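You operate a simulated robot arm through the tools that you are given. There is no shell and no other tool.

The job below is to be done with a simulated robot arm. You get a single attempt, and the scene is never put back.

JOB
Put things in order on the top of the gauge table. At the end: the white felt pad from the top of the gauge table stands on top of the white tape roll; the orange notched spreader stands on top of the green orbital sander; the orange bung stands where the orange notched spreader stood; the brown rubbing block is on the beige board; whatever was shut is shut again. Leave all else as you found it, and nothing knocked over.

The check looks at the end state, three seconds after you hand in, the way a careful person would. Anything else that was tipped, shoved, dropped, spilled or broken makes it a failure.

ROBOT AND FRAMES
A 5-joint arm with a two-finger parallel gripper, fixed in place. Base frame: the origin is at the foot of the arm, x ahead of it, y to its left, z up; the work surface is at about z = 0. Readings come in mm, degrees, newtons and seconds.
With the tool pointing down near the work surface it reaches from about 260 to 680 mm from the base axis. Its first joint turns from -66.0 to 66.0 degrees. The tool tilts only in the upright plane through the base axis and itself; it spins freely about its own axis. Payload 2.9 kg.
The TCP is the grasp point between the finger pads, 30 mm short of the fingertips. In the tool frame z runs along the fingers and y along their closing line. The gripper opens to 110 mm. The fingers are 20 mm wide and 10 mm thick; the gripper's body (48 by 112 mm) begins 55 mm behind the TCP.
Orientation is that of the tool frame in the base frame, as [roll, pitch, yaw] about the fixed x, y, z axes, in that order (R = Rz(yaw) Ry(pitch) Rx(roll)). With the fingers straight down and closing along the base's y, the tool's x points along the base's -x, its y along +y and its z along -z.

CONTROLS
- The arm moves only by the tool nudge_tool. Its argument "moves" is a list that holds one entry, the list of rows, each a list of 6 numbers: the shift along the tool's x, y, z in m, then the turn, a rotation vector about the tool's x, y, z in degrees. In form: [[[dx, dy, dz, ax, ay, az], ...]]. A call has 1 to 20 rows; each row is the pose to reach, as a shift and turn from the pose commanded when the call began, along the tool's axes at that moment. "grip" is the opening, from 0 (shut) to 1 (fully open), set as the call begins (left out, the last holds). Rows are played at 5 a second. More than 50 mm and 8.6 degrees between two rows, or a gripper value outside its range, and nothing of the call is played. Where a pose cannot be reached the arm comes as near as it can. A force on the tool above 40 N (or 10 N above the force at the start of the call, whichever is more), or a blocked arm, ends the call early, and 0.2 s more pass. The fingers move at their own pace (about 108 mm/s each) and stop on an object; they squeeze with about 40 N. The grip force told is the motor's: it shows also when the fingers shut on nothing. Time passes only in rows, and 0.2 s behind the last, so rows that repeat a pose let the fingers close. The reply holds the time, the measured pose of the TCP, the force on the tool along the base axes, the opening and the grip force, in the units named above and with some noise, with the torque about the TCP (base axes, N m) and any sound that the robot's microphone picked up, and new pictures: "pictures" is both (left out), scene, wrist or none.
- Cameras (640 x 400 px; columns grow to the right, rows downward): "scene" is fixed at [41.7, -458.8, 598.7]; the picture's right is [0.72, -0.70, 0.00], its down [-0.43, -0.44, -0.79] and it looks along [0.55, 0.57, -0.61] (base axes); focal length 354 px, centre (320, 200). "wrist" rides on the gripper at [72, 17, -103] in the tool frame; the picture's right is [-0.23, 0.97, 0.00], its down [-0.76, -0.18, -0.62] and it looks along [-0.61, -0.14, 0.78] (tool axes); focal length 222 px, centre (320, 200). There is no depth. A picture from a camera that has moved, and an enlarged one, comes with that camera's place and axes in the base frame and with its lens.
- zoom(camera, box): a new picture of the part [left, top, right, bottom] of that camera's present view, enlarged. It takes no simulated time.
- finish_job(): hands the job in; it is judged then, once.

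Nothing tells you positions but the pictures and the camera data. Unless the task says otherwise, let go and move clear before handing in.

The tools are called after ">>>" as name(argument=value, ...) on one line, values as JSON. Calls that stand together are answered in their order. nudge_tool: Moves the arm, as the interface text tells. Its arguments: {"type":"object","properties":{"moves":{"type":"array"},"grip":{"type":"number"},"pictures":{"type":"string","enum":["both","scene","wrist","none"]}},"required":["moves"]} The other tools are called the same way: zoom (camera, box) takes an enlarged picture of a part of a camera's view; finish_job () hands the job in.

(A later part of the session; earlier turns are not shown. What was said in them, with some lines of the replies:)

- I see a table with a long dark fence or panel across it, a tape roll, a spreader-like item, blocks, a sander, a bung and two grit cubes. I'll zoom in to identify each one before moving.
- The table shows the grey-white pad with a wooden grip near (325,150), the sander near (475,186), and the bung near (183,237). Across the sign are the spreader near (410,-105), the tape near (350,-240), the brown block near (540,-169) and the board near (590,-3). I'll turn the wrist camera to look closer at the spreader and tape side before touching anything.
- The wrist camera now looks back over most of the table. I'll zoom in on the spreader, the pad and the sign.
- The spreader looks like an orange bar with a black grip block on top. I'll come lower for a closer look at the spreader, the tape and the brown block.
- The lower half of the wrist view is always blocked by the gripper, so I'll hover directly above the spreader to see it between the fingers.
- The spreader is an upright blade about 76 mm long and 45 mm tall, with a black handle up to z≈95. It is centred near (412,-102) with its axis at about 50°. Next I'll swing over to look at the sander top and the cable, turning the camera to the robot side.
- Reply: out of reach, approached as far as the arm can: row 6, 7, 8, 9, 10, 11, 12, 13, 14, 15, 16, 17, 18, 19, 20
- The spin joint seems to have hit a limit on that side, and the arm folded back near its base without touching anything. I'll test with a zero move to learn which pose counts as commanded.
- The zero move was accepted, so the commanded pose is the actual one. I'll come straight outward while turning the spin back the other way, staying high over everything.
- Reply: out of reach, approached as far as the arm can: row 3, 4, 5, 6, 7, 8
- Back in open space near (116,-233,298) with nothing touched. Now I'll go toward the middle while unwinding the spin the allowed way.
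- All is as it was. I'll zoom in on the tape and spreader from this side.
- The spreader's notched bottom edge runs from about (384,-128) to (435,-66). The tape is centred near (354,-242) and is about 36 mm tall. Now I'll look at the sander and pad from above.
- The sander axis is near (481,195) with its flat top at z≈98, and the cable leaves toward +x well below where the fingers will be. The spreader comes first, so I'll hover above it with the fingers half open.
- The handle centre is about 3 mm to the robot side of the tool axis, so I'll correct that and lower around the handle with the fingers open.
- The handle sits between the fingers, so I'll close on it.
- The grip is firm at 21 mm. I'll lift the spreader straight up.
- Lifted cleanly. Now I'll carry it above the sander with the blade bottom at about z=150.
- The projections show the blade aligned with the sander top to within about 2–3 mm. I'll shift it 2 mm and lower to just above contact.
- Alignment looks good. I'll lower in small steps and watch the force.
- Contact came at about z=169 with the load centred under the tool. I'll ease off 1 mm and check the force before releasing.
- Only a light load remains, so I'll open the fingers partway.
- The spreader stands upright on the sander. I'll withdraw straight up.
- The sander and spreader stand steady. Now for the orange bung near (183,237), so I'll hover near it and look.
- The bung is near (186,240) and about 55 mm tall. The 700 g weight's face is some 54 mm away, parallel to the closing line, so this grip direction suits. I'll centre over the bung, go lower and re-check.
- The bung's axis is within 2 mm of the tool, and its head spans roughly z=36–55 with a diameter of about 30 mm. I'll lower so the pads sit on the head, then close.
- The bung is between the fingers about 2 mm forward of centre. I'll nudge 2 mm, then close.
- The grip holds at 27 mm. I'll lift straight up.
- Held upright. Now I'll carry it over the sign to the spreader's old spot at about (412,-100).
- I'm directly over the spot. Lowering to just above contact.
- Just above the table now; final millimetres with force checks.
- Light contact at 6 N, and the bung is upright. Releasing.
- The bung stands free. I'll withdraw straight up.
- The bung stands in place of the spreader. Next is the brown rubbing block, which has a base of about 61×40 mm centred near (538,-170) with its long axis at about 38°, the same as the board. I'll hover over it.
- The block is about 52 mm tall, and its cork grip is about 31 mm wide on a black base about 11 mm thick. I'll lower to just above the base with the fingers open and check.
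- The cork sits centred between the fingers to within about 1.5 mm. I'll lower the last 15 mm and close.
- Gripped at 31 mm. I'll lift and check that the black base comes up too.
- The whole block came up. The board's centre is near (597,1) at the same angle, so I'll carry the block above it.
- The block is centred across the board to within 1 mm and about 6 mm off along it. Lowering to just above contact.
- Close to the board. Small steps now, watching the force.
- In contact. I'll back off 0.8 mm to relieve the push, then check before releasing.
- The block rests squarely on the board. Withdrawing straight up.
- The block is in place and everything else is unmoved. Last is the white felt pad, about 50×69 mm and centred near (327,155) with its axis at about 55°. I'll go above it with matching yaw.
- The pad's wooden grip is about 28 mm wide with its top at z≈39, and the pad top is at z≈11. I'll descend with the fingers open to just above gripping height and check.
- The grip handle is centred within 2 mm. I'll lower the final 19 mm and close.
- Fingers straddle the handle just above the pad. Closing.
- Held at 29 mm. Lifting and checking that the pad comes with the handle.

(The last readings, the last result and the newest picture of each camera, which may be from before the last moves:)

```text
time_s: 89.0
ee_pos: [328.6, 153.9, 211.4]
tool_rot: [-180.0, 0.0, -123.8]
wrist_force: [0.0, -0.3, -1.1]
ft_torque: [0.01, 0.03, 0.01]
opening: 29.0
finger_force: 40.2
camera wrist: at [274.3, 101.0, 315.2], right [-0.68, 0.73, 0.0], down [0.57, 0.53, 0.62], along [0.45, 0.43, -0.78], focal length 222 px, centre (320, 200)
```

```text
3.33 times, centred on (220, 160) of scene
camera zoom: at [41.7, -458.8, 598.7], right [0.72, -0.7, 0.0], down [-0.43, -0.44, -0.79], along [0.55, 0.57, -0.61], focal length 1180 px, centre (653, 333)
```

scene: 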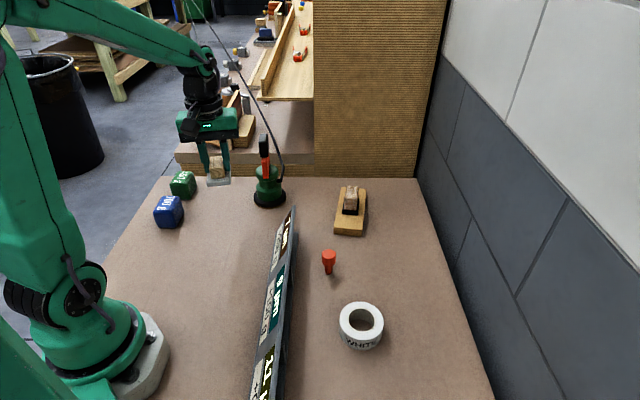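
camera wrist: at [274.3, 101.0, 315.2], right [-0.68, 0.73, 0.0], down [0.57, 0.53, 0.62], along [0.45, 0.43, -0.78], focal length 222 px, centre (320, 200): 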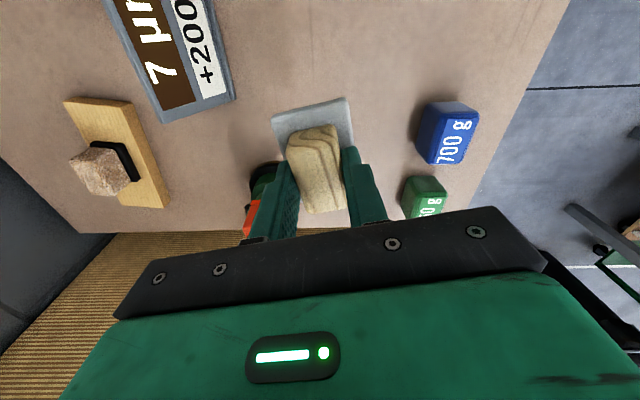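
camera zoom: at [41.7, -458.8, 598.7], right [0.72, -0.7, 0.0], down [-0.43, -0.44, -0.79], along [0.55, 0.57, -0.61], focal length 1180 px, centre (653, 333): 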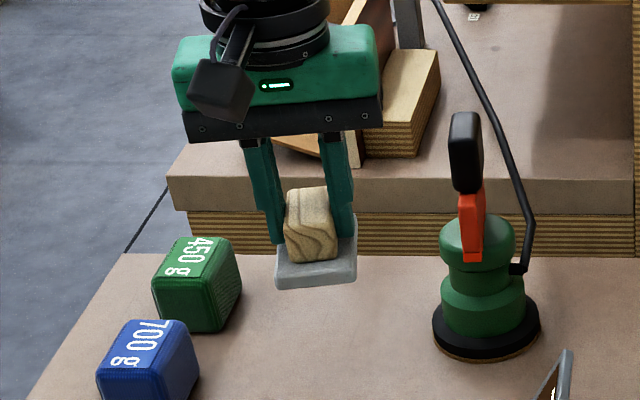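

The pad and handle came up as one. Now I'll carry it over the sign to the tape roll, centred near (354,-242) with its top at z≈35.

>>> nudge_tool(moves=[[[0.0078, -0.006, 0, 0, 0, 0], [0.0225, -0.0173, 0, 0, 0, 0], [0.039, -0.03, 0, 0, 0, 0], [0.0557, -0.0428, 0, 0, 0, 0], [0.0728, -0.056, 0, 0, 0, 0], [0.09, -0.0692, 0, 0, 0, 0], [0.1072, -0.0824, 0, 0, 0, 0], [0.1244, -0.0956, 0, 0, 0, 0], [0.1416, -0.1088, 0, 0, 0, 0], [0.1588, -0.1221, 0, 0, 0, 0], [0.176, -0.1353, 0, 0, 0, 0], [0.1932, -0.1485, 0, 0, 0, 0], [0.2104, -0.1617, 0, 0, 0, 0], [0.2276, -0.175, 0, 0, 0, 0], [0.2448, -0.1882, 0, 0, 0, 0], [0.262, -0.2014, 0, 0, 0, 0], [0.2785, -0.2141, 0, 0, 0, 0], [0.295, -0.2268, 0, 0, 0, 0], [0.308, -0.2367, 0, 0, 0, 0], [0.3138, -0.2412, 0, 0, 0, 0]]], pictures="both")

>>> zoom(camera="wrist", box=[200, 40, 440, 240])

>>> zoom(camera="scene", box=[290, 180, 430, 370])

```text
time_s: 93.2
ee_pos: [353.5, -242.5, 211.3]
tool_rot: [-180.0, 0.0, -123.6]
wrist_force: [-0.1, -0.6, 0.0]
ft_torque: [0.03, -0.01, 0.01]
opening: 28.8
finger_force: 40.5
camera wrist: at [299.9, -294.4, 314.7], right [-0.68, 0.73, 0.0], down [0.57, 0.53, 0.62], along [0.45, 0.43, -0.78], focal length 222 px, centre (320, 200)
```

scene: 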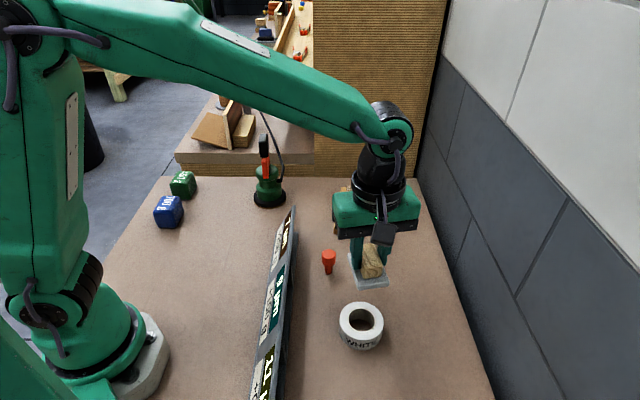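
wrist: 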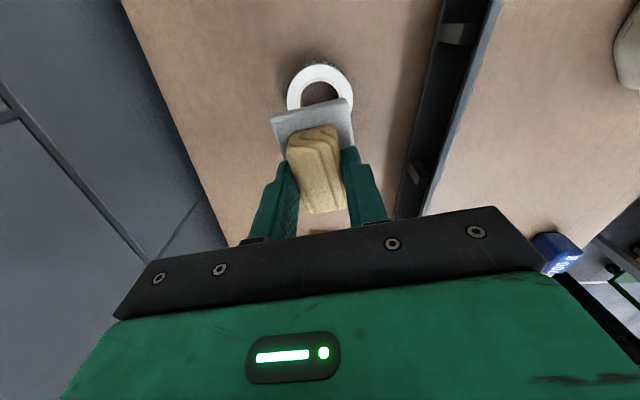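

```text
2.00 times, centred on (320, 140) of wrist
camera zoom: at [299.9, -294.4, 314.7], right [-0.68, 0.73, 0.0], down [0.57, 0.53, 0.62], along [0.45, 0.43, -0.78], focal length 444 px, centre (320, 320)
```

zoom: 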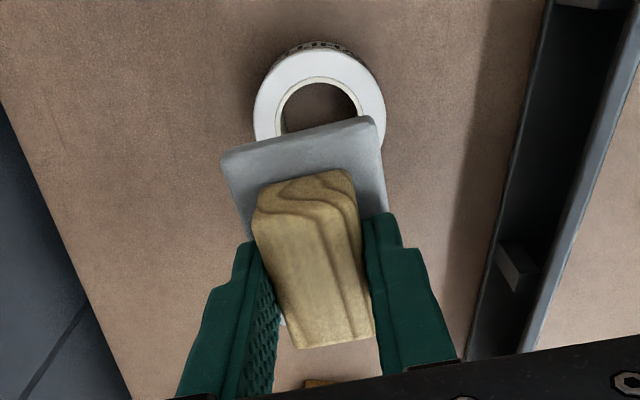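

```text
2.11 times, centred on (360, 275) of scene
camera zoom: at [41.7, -458.8, 598.7], right [0.72, -0.7, 0.0], down [-0.43, -0.44, -0.79], along [0.55, 0.57, -0.61], focal length 745 px, centre (236, 42)
```

zoom: 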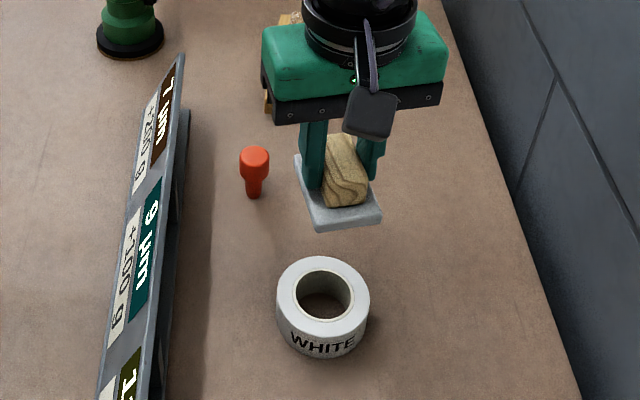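

The projection check puts the tape centre near (355,-242), about 2 mm from the pad centre. I'll correct and lower to just above the roll.

>>> nudge_tool(moves=[[[-0.0017, -0.0007, 0.02, 0, 0, 0], [-0.0017, -0.0007, 0.045, 0, 0, 0], [-0.0017, -0.0007, 0.07, 0, 0, 0], [-0.0017, -0.0007, 0.09, 0, 0, 0], [-0.0017, -0.0007, 0.108, 0, 0, 0], [-0.0017, -0.0007, 0.12, 0, 0, 0], [-0.0017, -0.0007, 0.12, 0, 0, 0]]], pictures="both")

>>> zoom(camera="wrist", box=[220, 40, 420, 240])

>>> zoom(camera="scene", box=[310, 250, 410, 370])

```text
time_s: 94.8
ee_pos: [355.4, -242.4, 92.5]
tool_rot: [-180.0, -0.1, -123.8]
wrist_force: [0.2, 0.7, -1.4]
ft_torque: [0.03, 0.0, -0.04]
opening: 28.7
finger_force: 40.1
camera wrist: at [301.3, -293.1, 194.9], right [-0.68, 0.73, 0.0], down [0.57, 0.53, 0.62], along [0.45, 0.43, -0.78], focal length 222 px, centre (320, 200)
```

scene: 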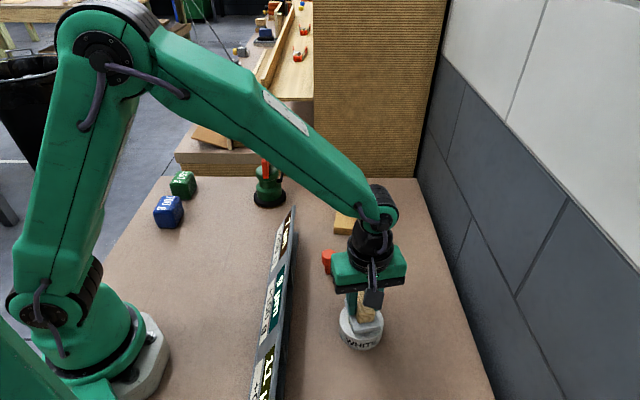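
wrist: 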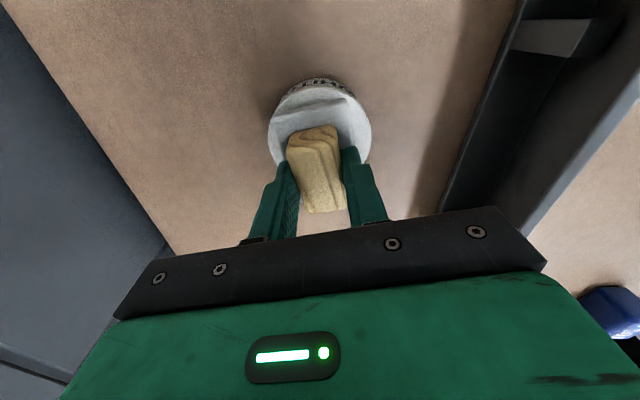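

```text
2.00 times, centred on (320, 140) of wrist
camera zoom: at [301.3, -293.1, 194.9], right [-0.68, 0.73, 0.0], down [0.57, 0.53, 0.62], along [0.45, 0.43, -0.78], focal length 444 px, centre (320, 320)
```

zoom: 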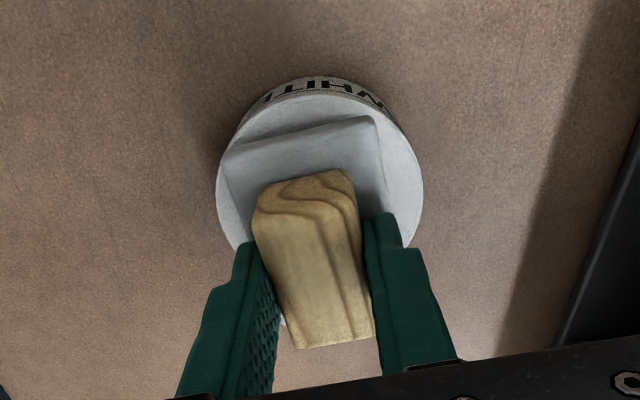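

```text
3.33 times, centred on (360, 310) of scene
camera zoom: at [41.7, -458.8, 598.7], right [0.72, -0.7, 0.0], down [-0.43, -0.44, -0.79], along [0.55, 0.57, -0.61], focal length 1180 px, centre (187, -167)
```

zoom: 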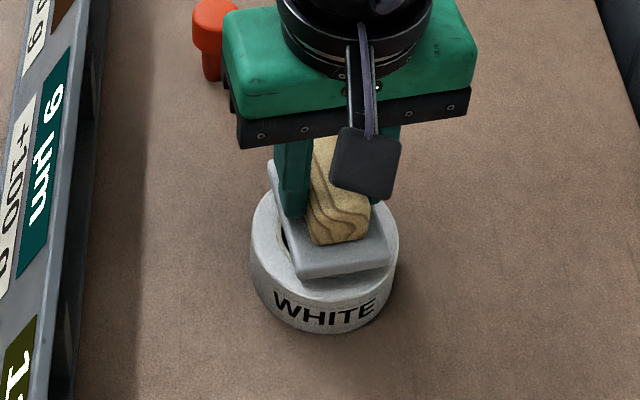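

The pad is centred over the roll. Lowering the last part with force checks.

>>> nudge_tool(moves=[[[0, 0, 0.002, 0, 0, 0], [0, 0, 0.004, 0, 0, 0], [0, 0, 0.006, 0, 0, 0], [0, 0, 0.008, 0, 0, 0], [0, 0, 0.009, 0, 0, 0]]], pictures="none")

>>> nudge_tool(moves=[[[0, 0, 0.0006, 0, 0, 0], [0, 0, 0.001, 0, 0, 0], [0, 0, 0.001, 0, 0, 0]]], pictures="none")

```text
time_s: 96.0
ee_pos: [355.2, -240.1, 82.1]
tool_rot: [180.0, 0.0, -123.8]
wrist_force: [0.6, -0.4, 1.0]
ft_torque: [0.02, -0.02, -0.01]
opening: 28.8
finger_force: 39.6
```

```text
time_s: 96.8
ee_pos: [355.8, -240.5, 81.0]
tool_rot: [180.0, 0.0, -123.8]
wrist_force: [0.0, -0.5, -0.5]
ft_torque: [0.01, 0.03, 0.0]
opening: 28.9
finger_force: 40.0
```

>>> nudge_tool(moves=[[[0, 0, 0.0006, 0, 0, 0], [0, 0, 0.001, 0, 0, 0], [0, 0, 0.001, 0, 0, 0]]], pictures="none")

>>> nudge_tool(moves=[[[0, 0, 0.0006, 0, 0, 0], [0, 0, 0.001, 0, 0, 0], [0, 0, 0.001, 0, 0, 0]]], pictures="none")

```text
time_s: 97.6
ee_pos: [355.5, -239.8, 79.5]
tool_rot: [180.0, -0.1, -123.8]
wrist_force: [0.3, 0.7, -1.0]
ft_torque: [0.02, 0.03, 0.01]
opening: 28.7
finger_force: 40.2
```

```text
time_s: 98.4
ee_pos: [355.4, -240.3, 79.9]
tool_rot: [-179.9, 0.0, -123.8]
wrist_force: [-1.4, 2.7, 10.4]
ft_torque: [0.13, 0.13, 0.02]
opening: 29.1
finger_force: 40.3
```

Contact at 10 N. I'll ease off half a millimetre and release.

>>> nudge_tool(moves=[[[0, 0, -0.0005, 0, 0, 0], [0, 0, -0.0005, 0, 0, 0]]], pictures="none")

>>> nudge_tool(moves=[[[0, 0, 0, 0, 0, 0], [0, 0, 0, 0, 0, 0], [0, 0, 0, 0, 0, 0], [0, 0, 0, 0, 0, 0]]], grip=0.5, pictures="both")

>>> zoom(camera="scene", box=[310, 250, 410, 370])

>>> zoom(camera="wrist", box=[220, 40, 420, 240])

```text
time_s: 99.0
ee_pos: [355.9, -240.6, 79.9]
tool_rot: [-179.9, 0.0, -123.8]
wrist_force: [1.2, 1.8, 7.3]
ft_torque: [0.03, -0.02, -0.02]
opening: 28.7
finger_force: 40.4
```

```text
time_s: 100.0
ee_pos: [355.4, -240.8, 80.1]
tool_rot: [180.0, 0.0, -123.8]
wrist_force: [0.4, -0.5, -0.1]
ft_torque: [0.02, 0.0, -0.01]
opening: 55.3
finger_force: 0.0
camera wrist: at [301.0, -292.7, 183.0], right [-0.68, 0.73, 0.0], down [0.57, 0.53, 0.62], along [0.46, 0.43, -0.78], focal length 222 px, centre (320, 200)
```

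scene: 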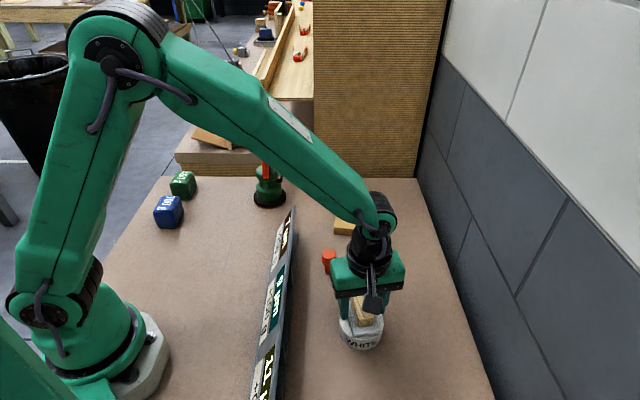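
wrist: 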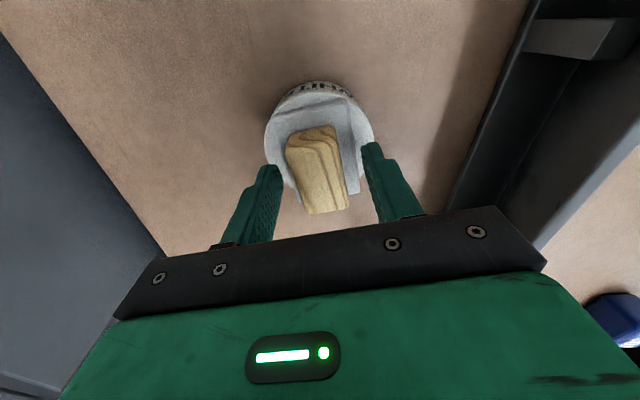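

```text
3.33 times, centred on (360, 310) of scene
camera zoom: at [41.7, -458.8, 598.7], right [0.72, -0.7, 0.0], down [-0.43, -0.44, -0.79], along [0.55, 0.57, -0.61], focal length 1180 px, centre (187, -167)
```

zoom: 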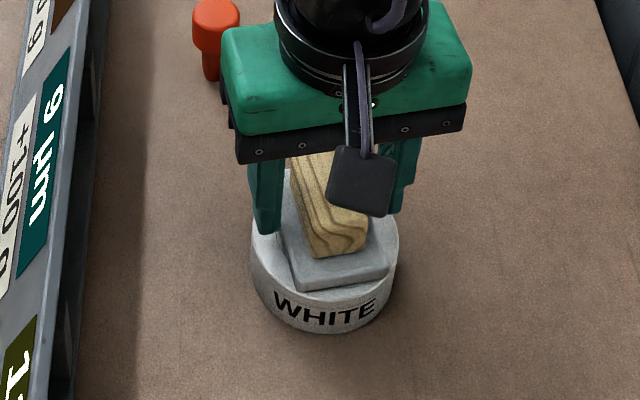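

```text
2.00 times, centred on (320, 140) of wrist
camera zoom: at [301.0, -292.7, 183.0], right [-0.68, 0.73, 0.0], down [0.57, 0.53, 0.62], along [0.46, 0.43, -0.78], focal length 444 px, centre (320, 320)
```

zoom: 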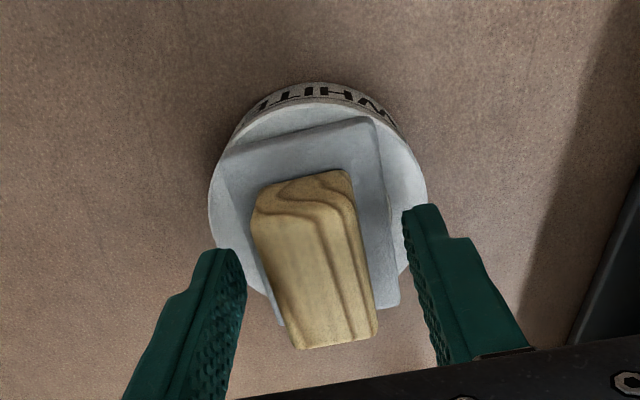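

The pad rests centred on the roll. Withdrawing straight up.

>>> nudge_tool(moves=[[[0, 0, -0.008, 0, 0, 0], [0, 0, -0.025, 0, 0, 0], [0, 0, -0.05, 0, 0, 0], [0, 0, -0.075, 0, 0, 0], [0, 0, -0.1, 0, 0, 0], [0, 0, -0.125, 0, 0, 0], [0, 0, -0.15, 0, 0, 0], [0, 0, -0.175, 0, 0, 0], [0, 0, -0.2, 0, 0, 0]]], pictures="both")

>>> zoom(camera="scene", box=[310, 250, 410, 370])

>>> zoom(camera="wrist", box=[220, 40, 420, 240])

```text
time_s: 102.0
ee_pos: [355.2, -239.6, 279.8]
tool_rot: [179.9, 0.0, -123.9]
wrist_force: [0.3, 0.5, 0.2]
ft_torque: [0.0, 0.0, 0.07]
opening: 55.2
finger_force: 0.1
camera wrist: at [300.9, -292.0, 383.7], right [-0.68, 0.73, 0.0], down [0.57, 0.53, 0.62], along [0.45, 0.43, -0.78], focal length 222 px, centre (320, 200)
```

scene: 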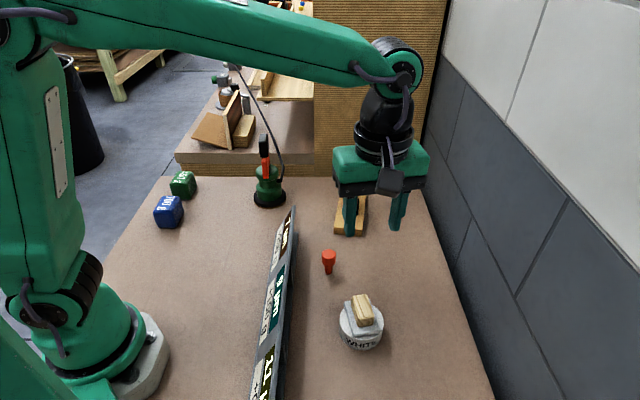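
wrist: 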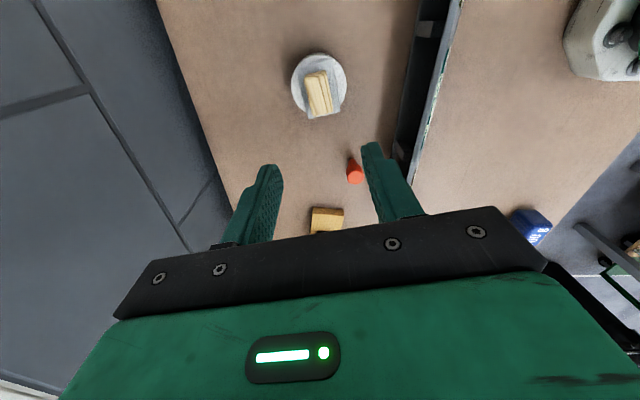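

```text
3.33 times, centred on (360, 310) of scene
camera zoom: at [41.7, -458.8, 598.7], right [0.72, -0.7, 0.0], down [-0.43, -0.44, -0.79], along [0.55, 0.57, -0.61], focal length 1180 px, centre (187, -167)
```

zoom: 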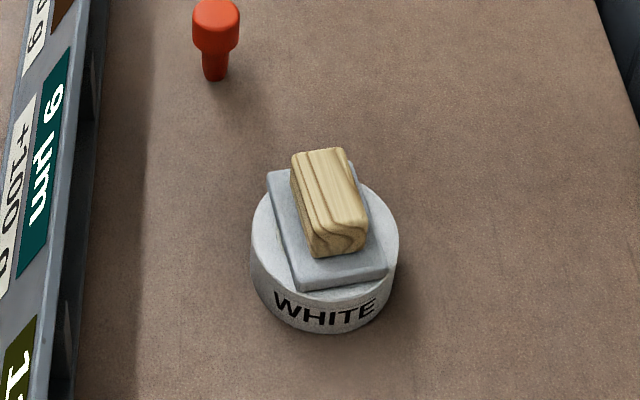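

```text
2.00 times, centred on (320, 140) of wrist
camera zoom: at [300.9, -292.0, 383.7], right [-0.68, 0.73, 0.0], down [0.57, 0.53, 0.62], along [0.45, 0.43, -0.78], focal length 444 px, centre (320, 320)
```

zoom: 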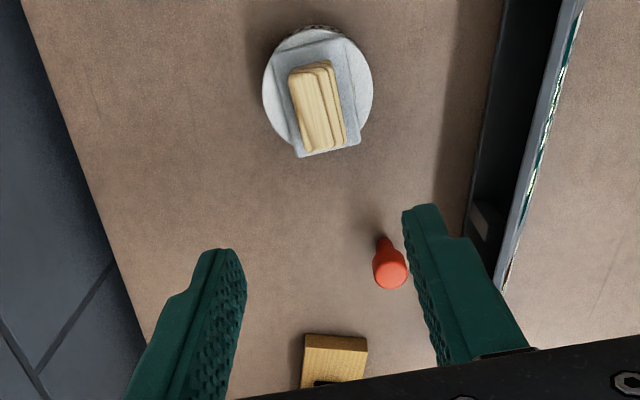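

All four moves are done. I'll bring the arm up and clear, then verify the whole scene before handing in.

>>> nudge_tool(moves=[[[-0.0, 0.0, -0.02, 0, 0, 0], [-0.02, 0.0054, -0.04, 0, 0, 0], [-0.04, 0.0107, -0.06, 0, 0, 0], [-0.06, 0.0161, -0.07, 0, 0, 0], [-0.08, 0.0214, -0.08, 0, 0, 0], [-0.1, 0.0268, -0.09, 0, 0, 0], [-0.12, 0.0322, -0.1, 0, 0, 0], [-0.14, 0.0375, -0.1, 0, 0, 0], [-0.16, 0.0429, -0.1, 0, 0, 0], [-0.18, 0.0482, -0.1, 0, 0, 0], [-0.194, 0.052, -0.1, 0, 0, 0]]], pictures="both")

>>> zoom(camera="scene", box=[130, 130, 310, 260])

>>> zoom(camera="scene", box=[280, 170, 450, 370])

```text
time_s: 104.4
ee_pos: [419.6, -49.2, 380.1]
tool_rot: [180.0, 0.0, -123.8]
wrist_force: [0.8, 0.6, 0.2]
ft_torque: [-0.01, 0.0, 0.01]
opening: 55.2
finger_force: 0.1
camera wrist: at [365.7, -101.5, 483.4], right [-0.68, 0.73, 0.0], down [0.57, 0.53, 0.62], along [0.45, 0.43, -0.78], focal length 222 px, centre (320, 200)
```

scene: 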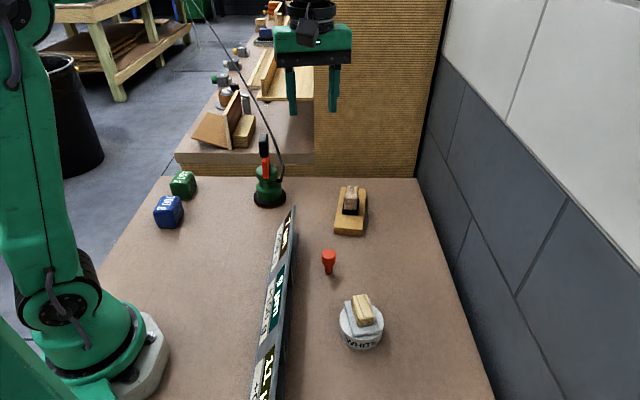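
wrist: 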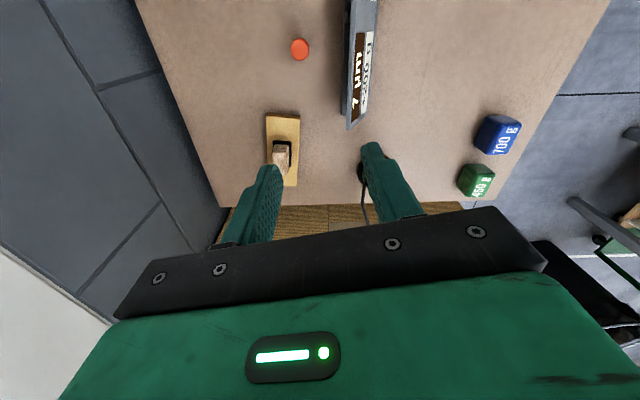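

```text
3.08 times, centred on (220, 195) of scene
camera zoom: at [41.7, -458.8, 598.7], right [0.72, -0.7, 0.0], down [-0.43, -0.44, -0.79], along [0.55, 0.57, -0.61], focal length 1089 px, centre (628, 215)
```

zoom: 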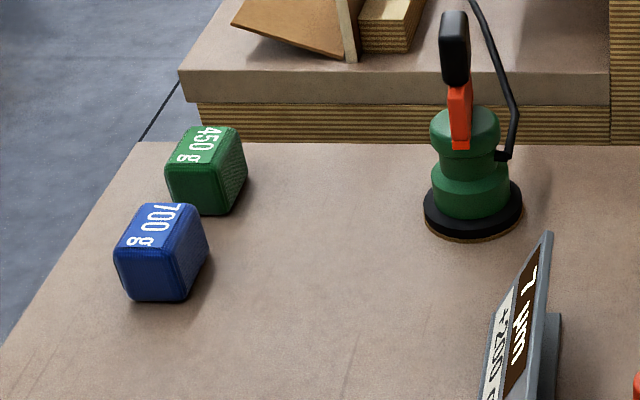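

```text
2.00 times, centred on (365, 270) of scene
camera zoom: at [41.7, -458.8, 598.7], right [0.72, -0.7, 0.0], down [-0.43, -0.44, -0.79], along [0.55, 0.57, -0.61], focal length 708 px, centre (230, 60)
```

zoom: 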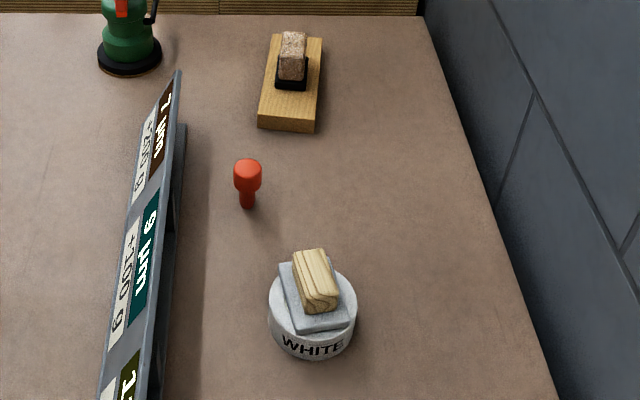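

The scene matches the request: the pad is on the tape roll, the spreader stands on the sander, the bung is in the spreader's place, and the rubbing block is on the board. The weights, sign and sander are unmoved, and I opened nothing. Handing in now.

>>> finish_job()

```text
The job is handed in.
```

The job is handed in, and all four items are where you asked. I checked the pictures before handing in but have not seen the judging result.

- **White felt pad:** it rests centred on the white tape roll.
- **Orange notched spreader:** it stands upright on the green orbital sander.
- **Orange bung:** it stands upright where the spreader was, within a couple of millimetres by my measurements.
- **Brown rubbing block:** it sits fully on the beige board, close to the centre.

I opened nothing, so there was nothing to shut again. The two weights by the sander, the sign and the sander looked unmoved in the final pictures. The yellow 650 g weight was out of view at the end, but I did no work near it.

Early on, the gripper's spin reached a joint limit and the arm swung back near its base at about 260 mm height. It touched nothing, and I brought it back out safely. At hand-in the gripper was empty and well clear of the table.
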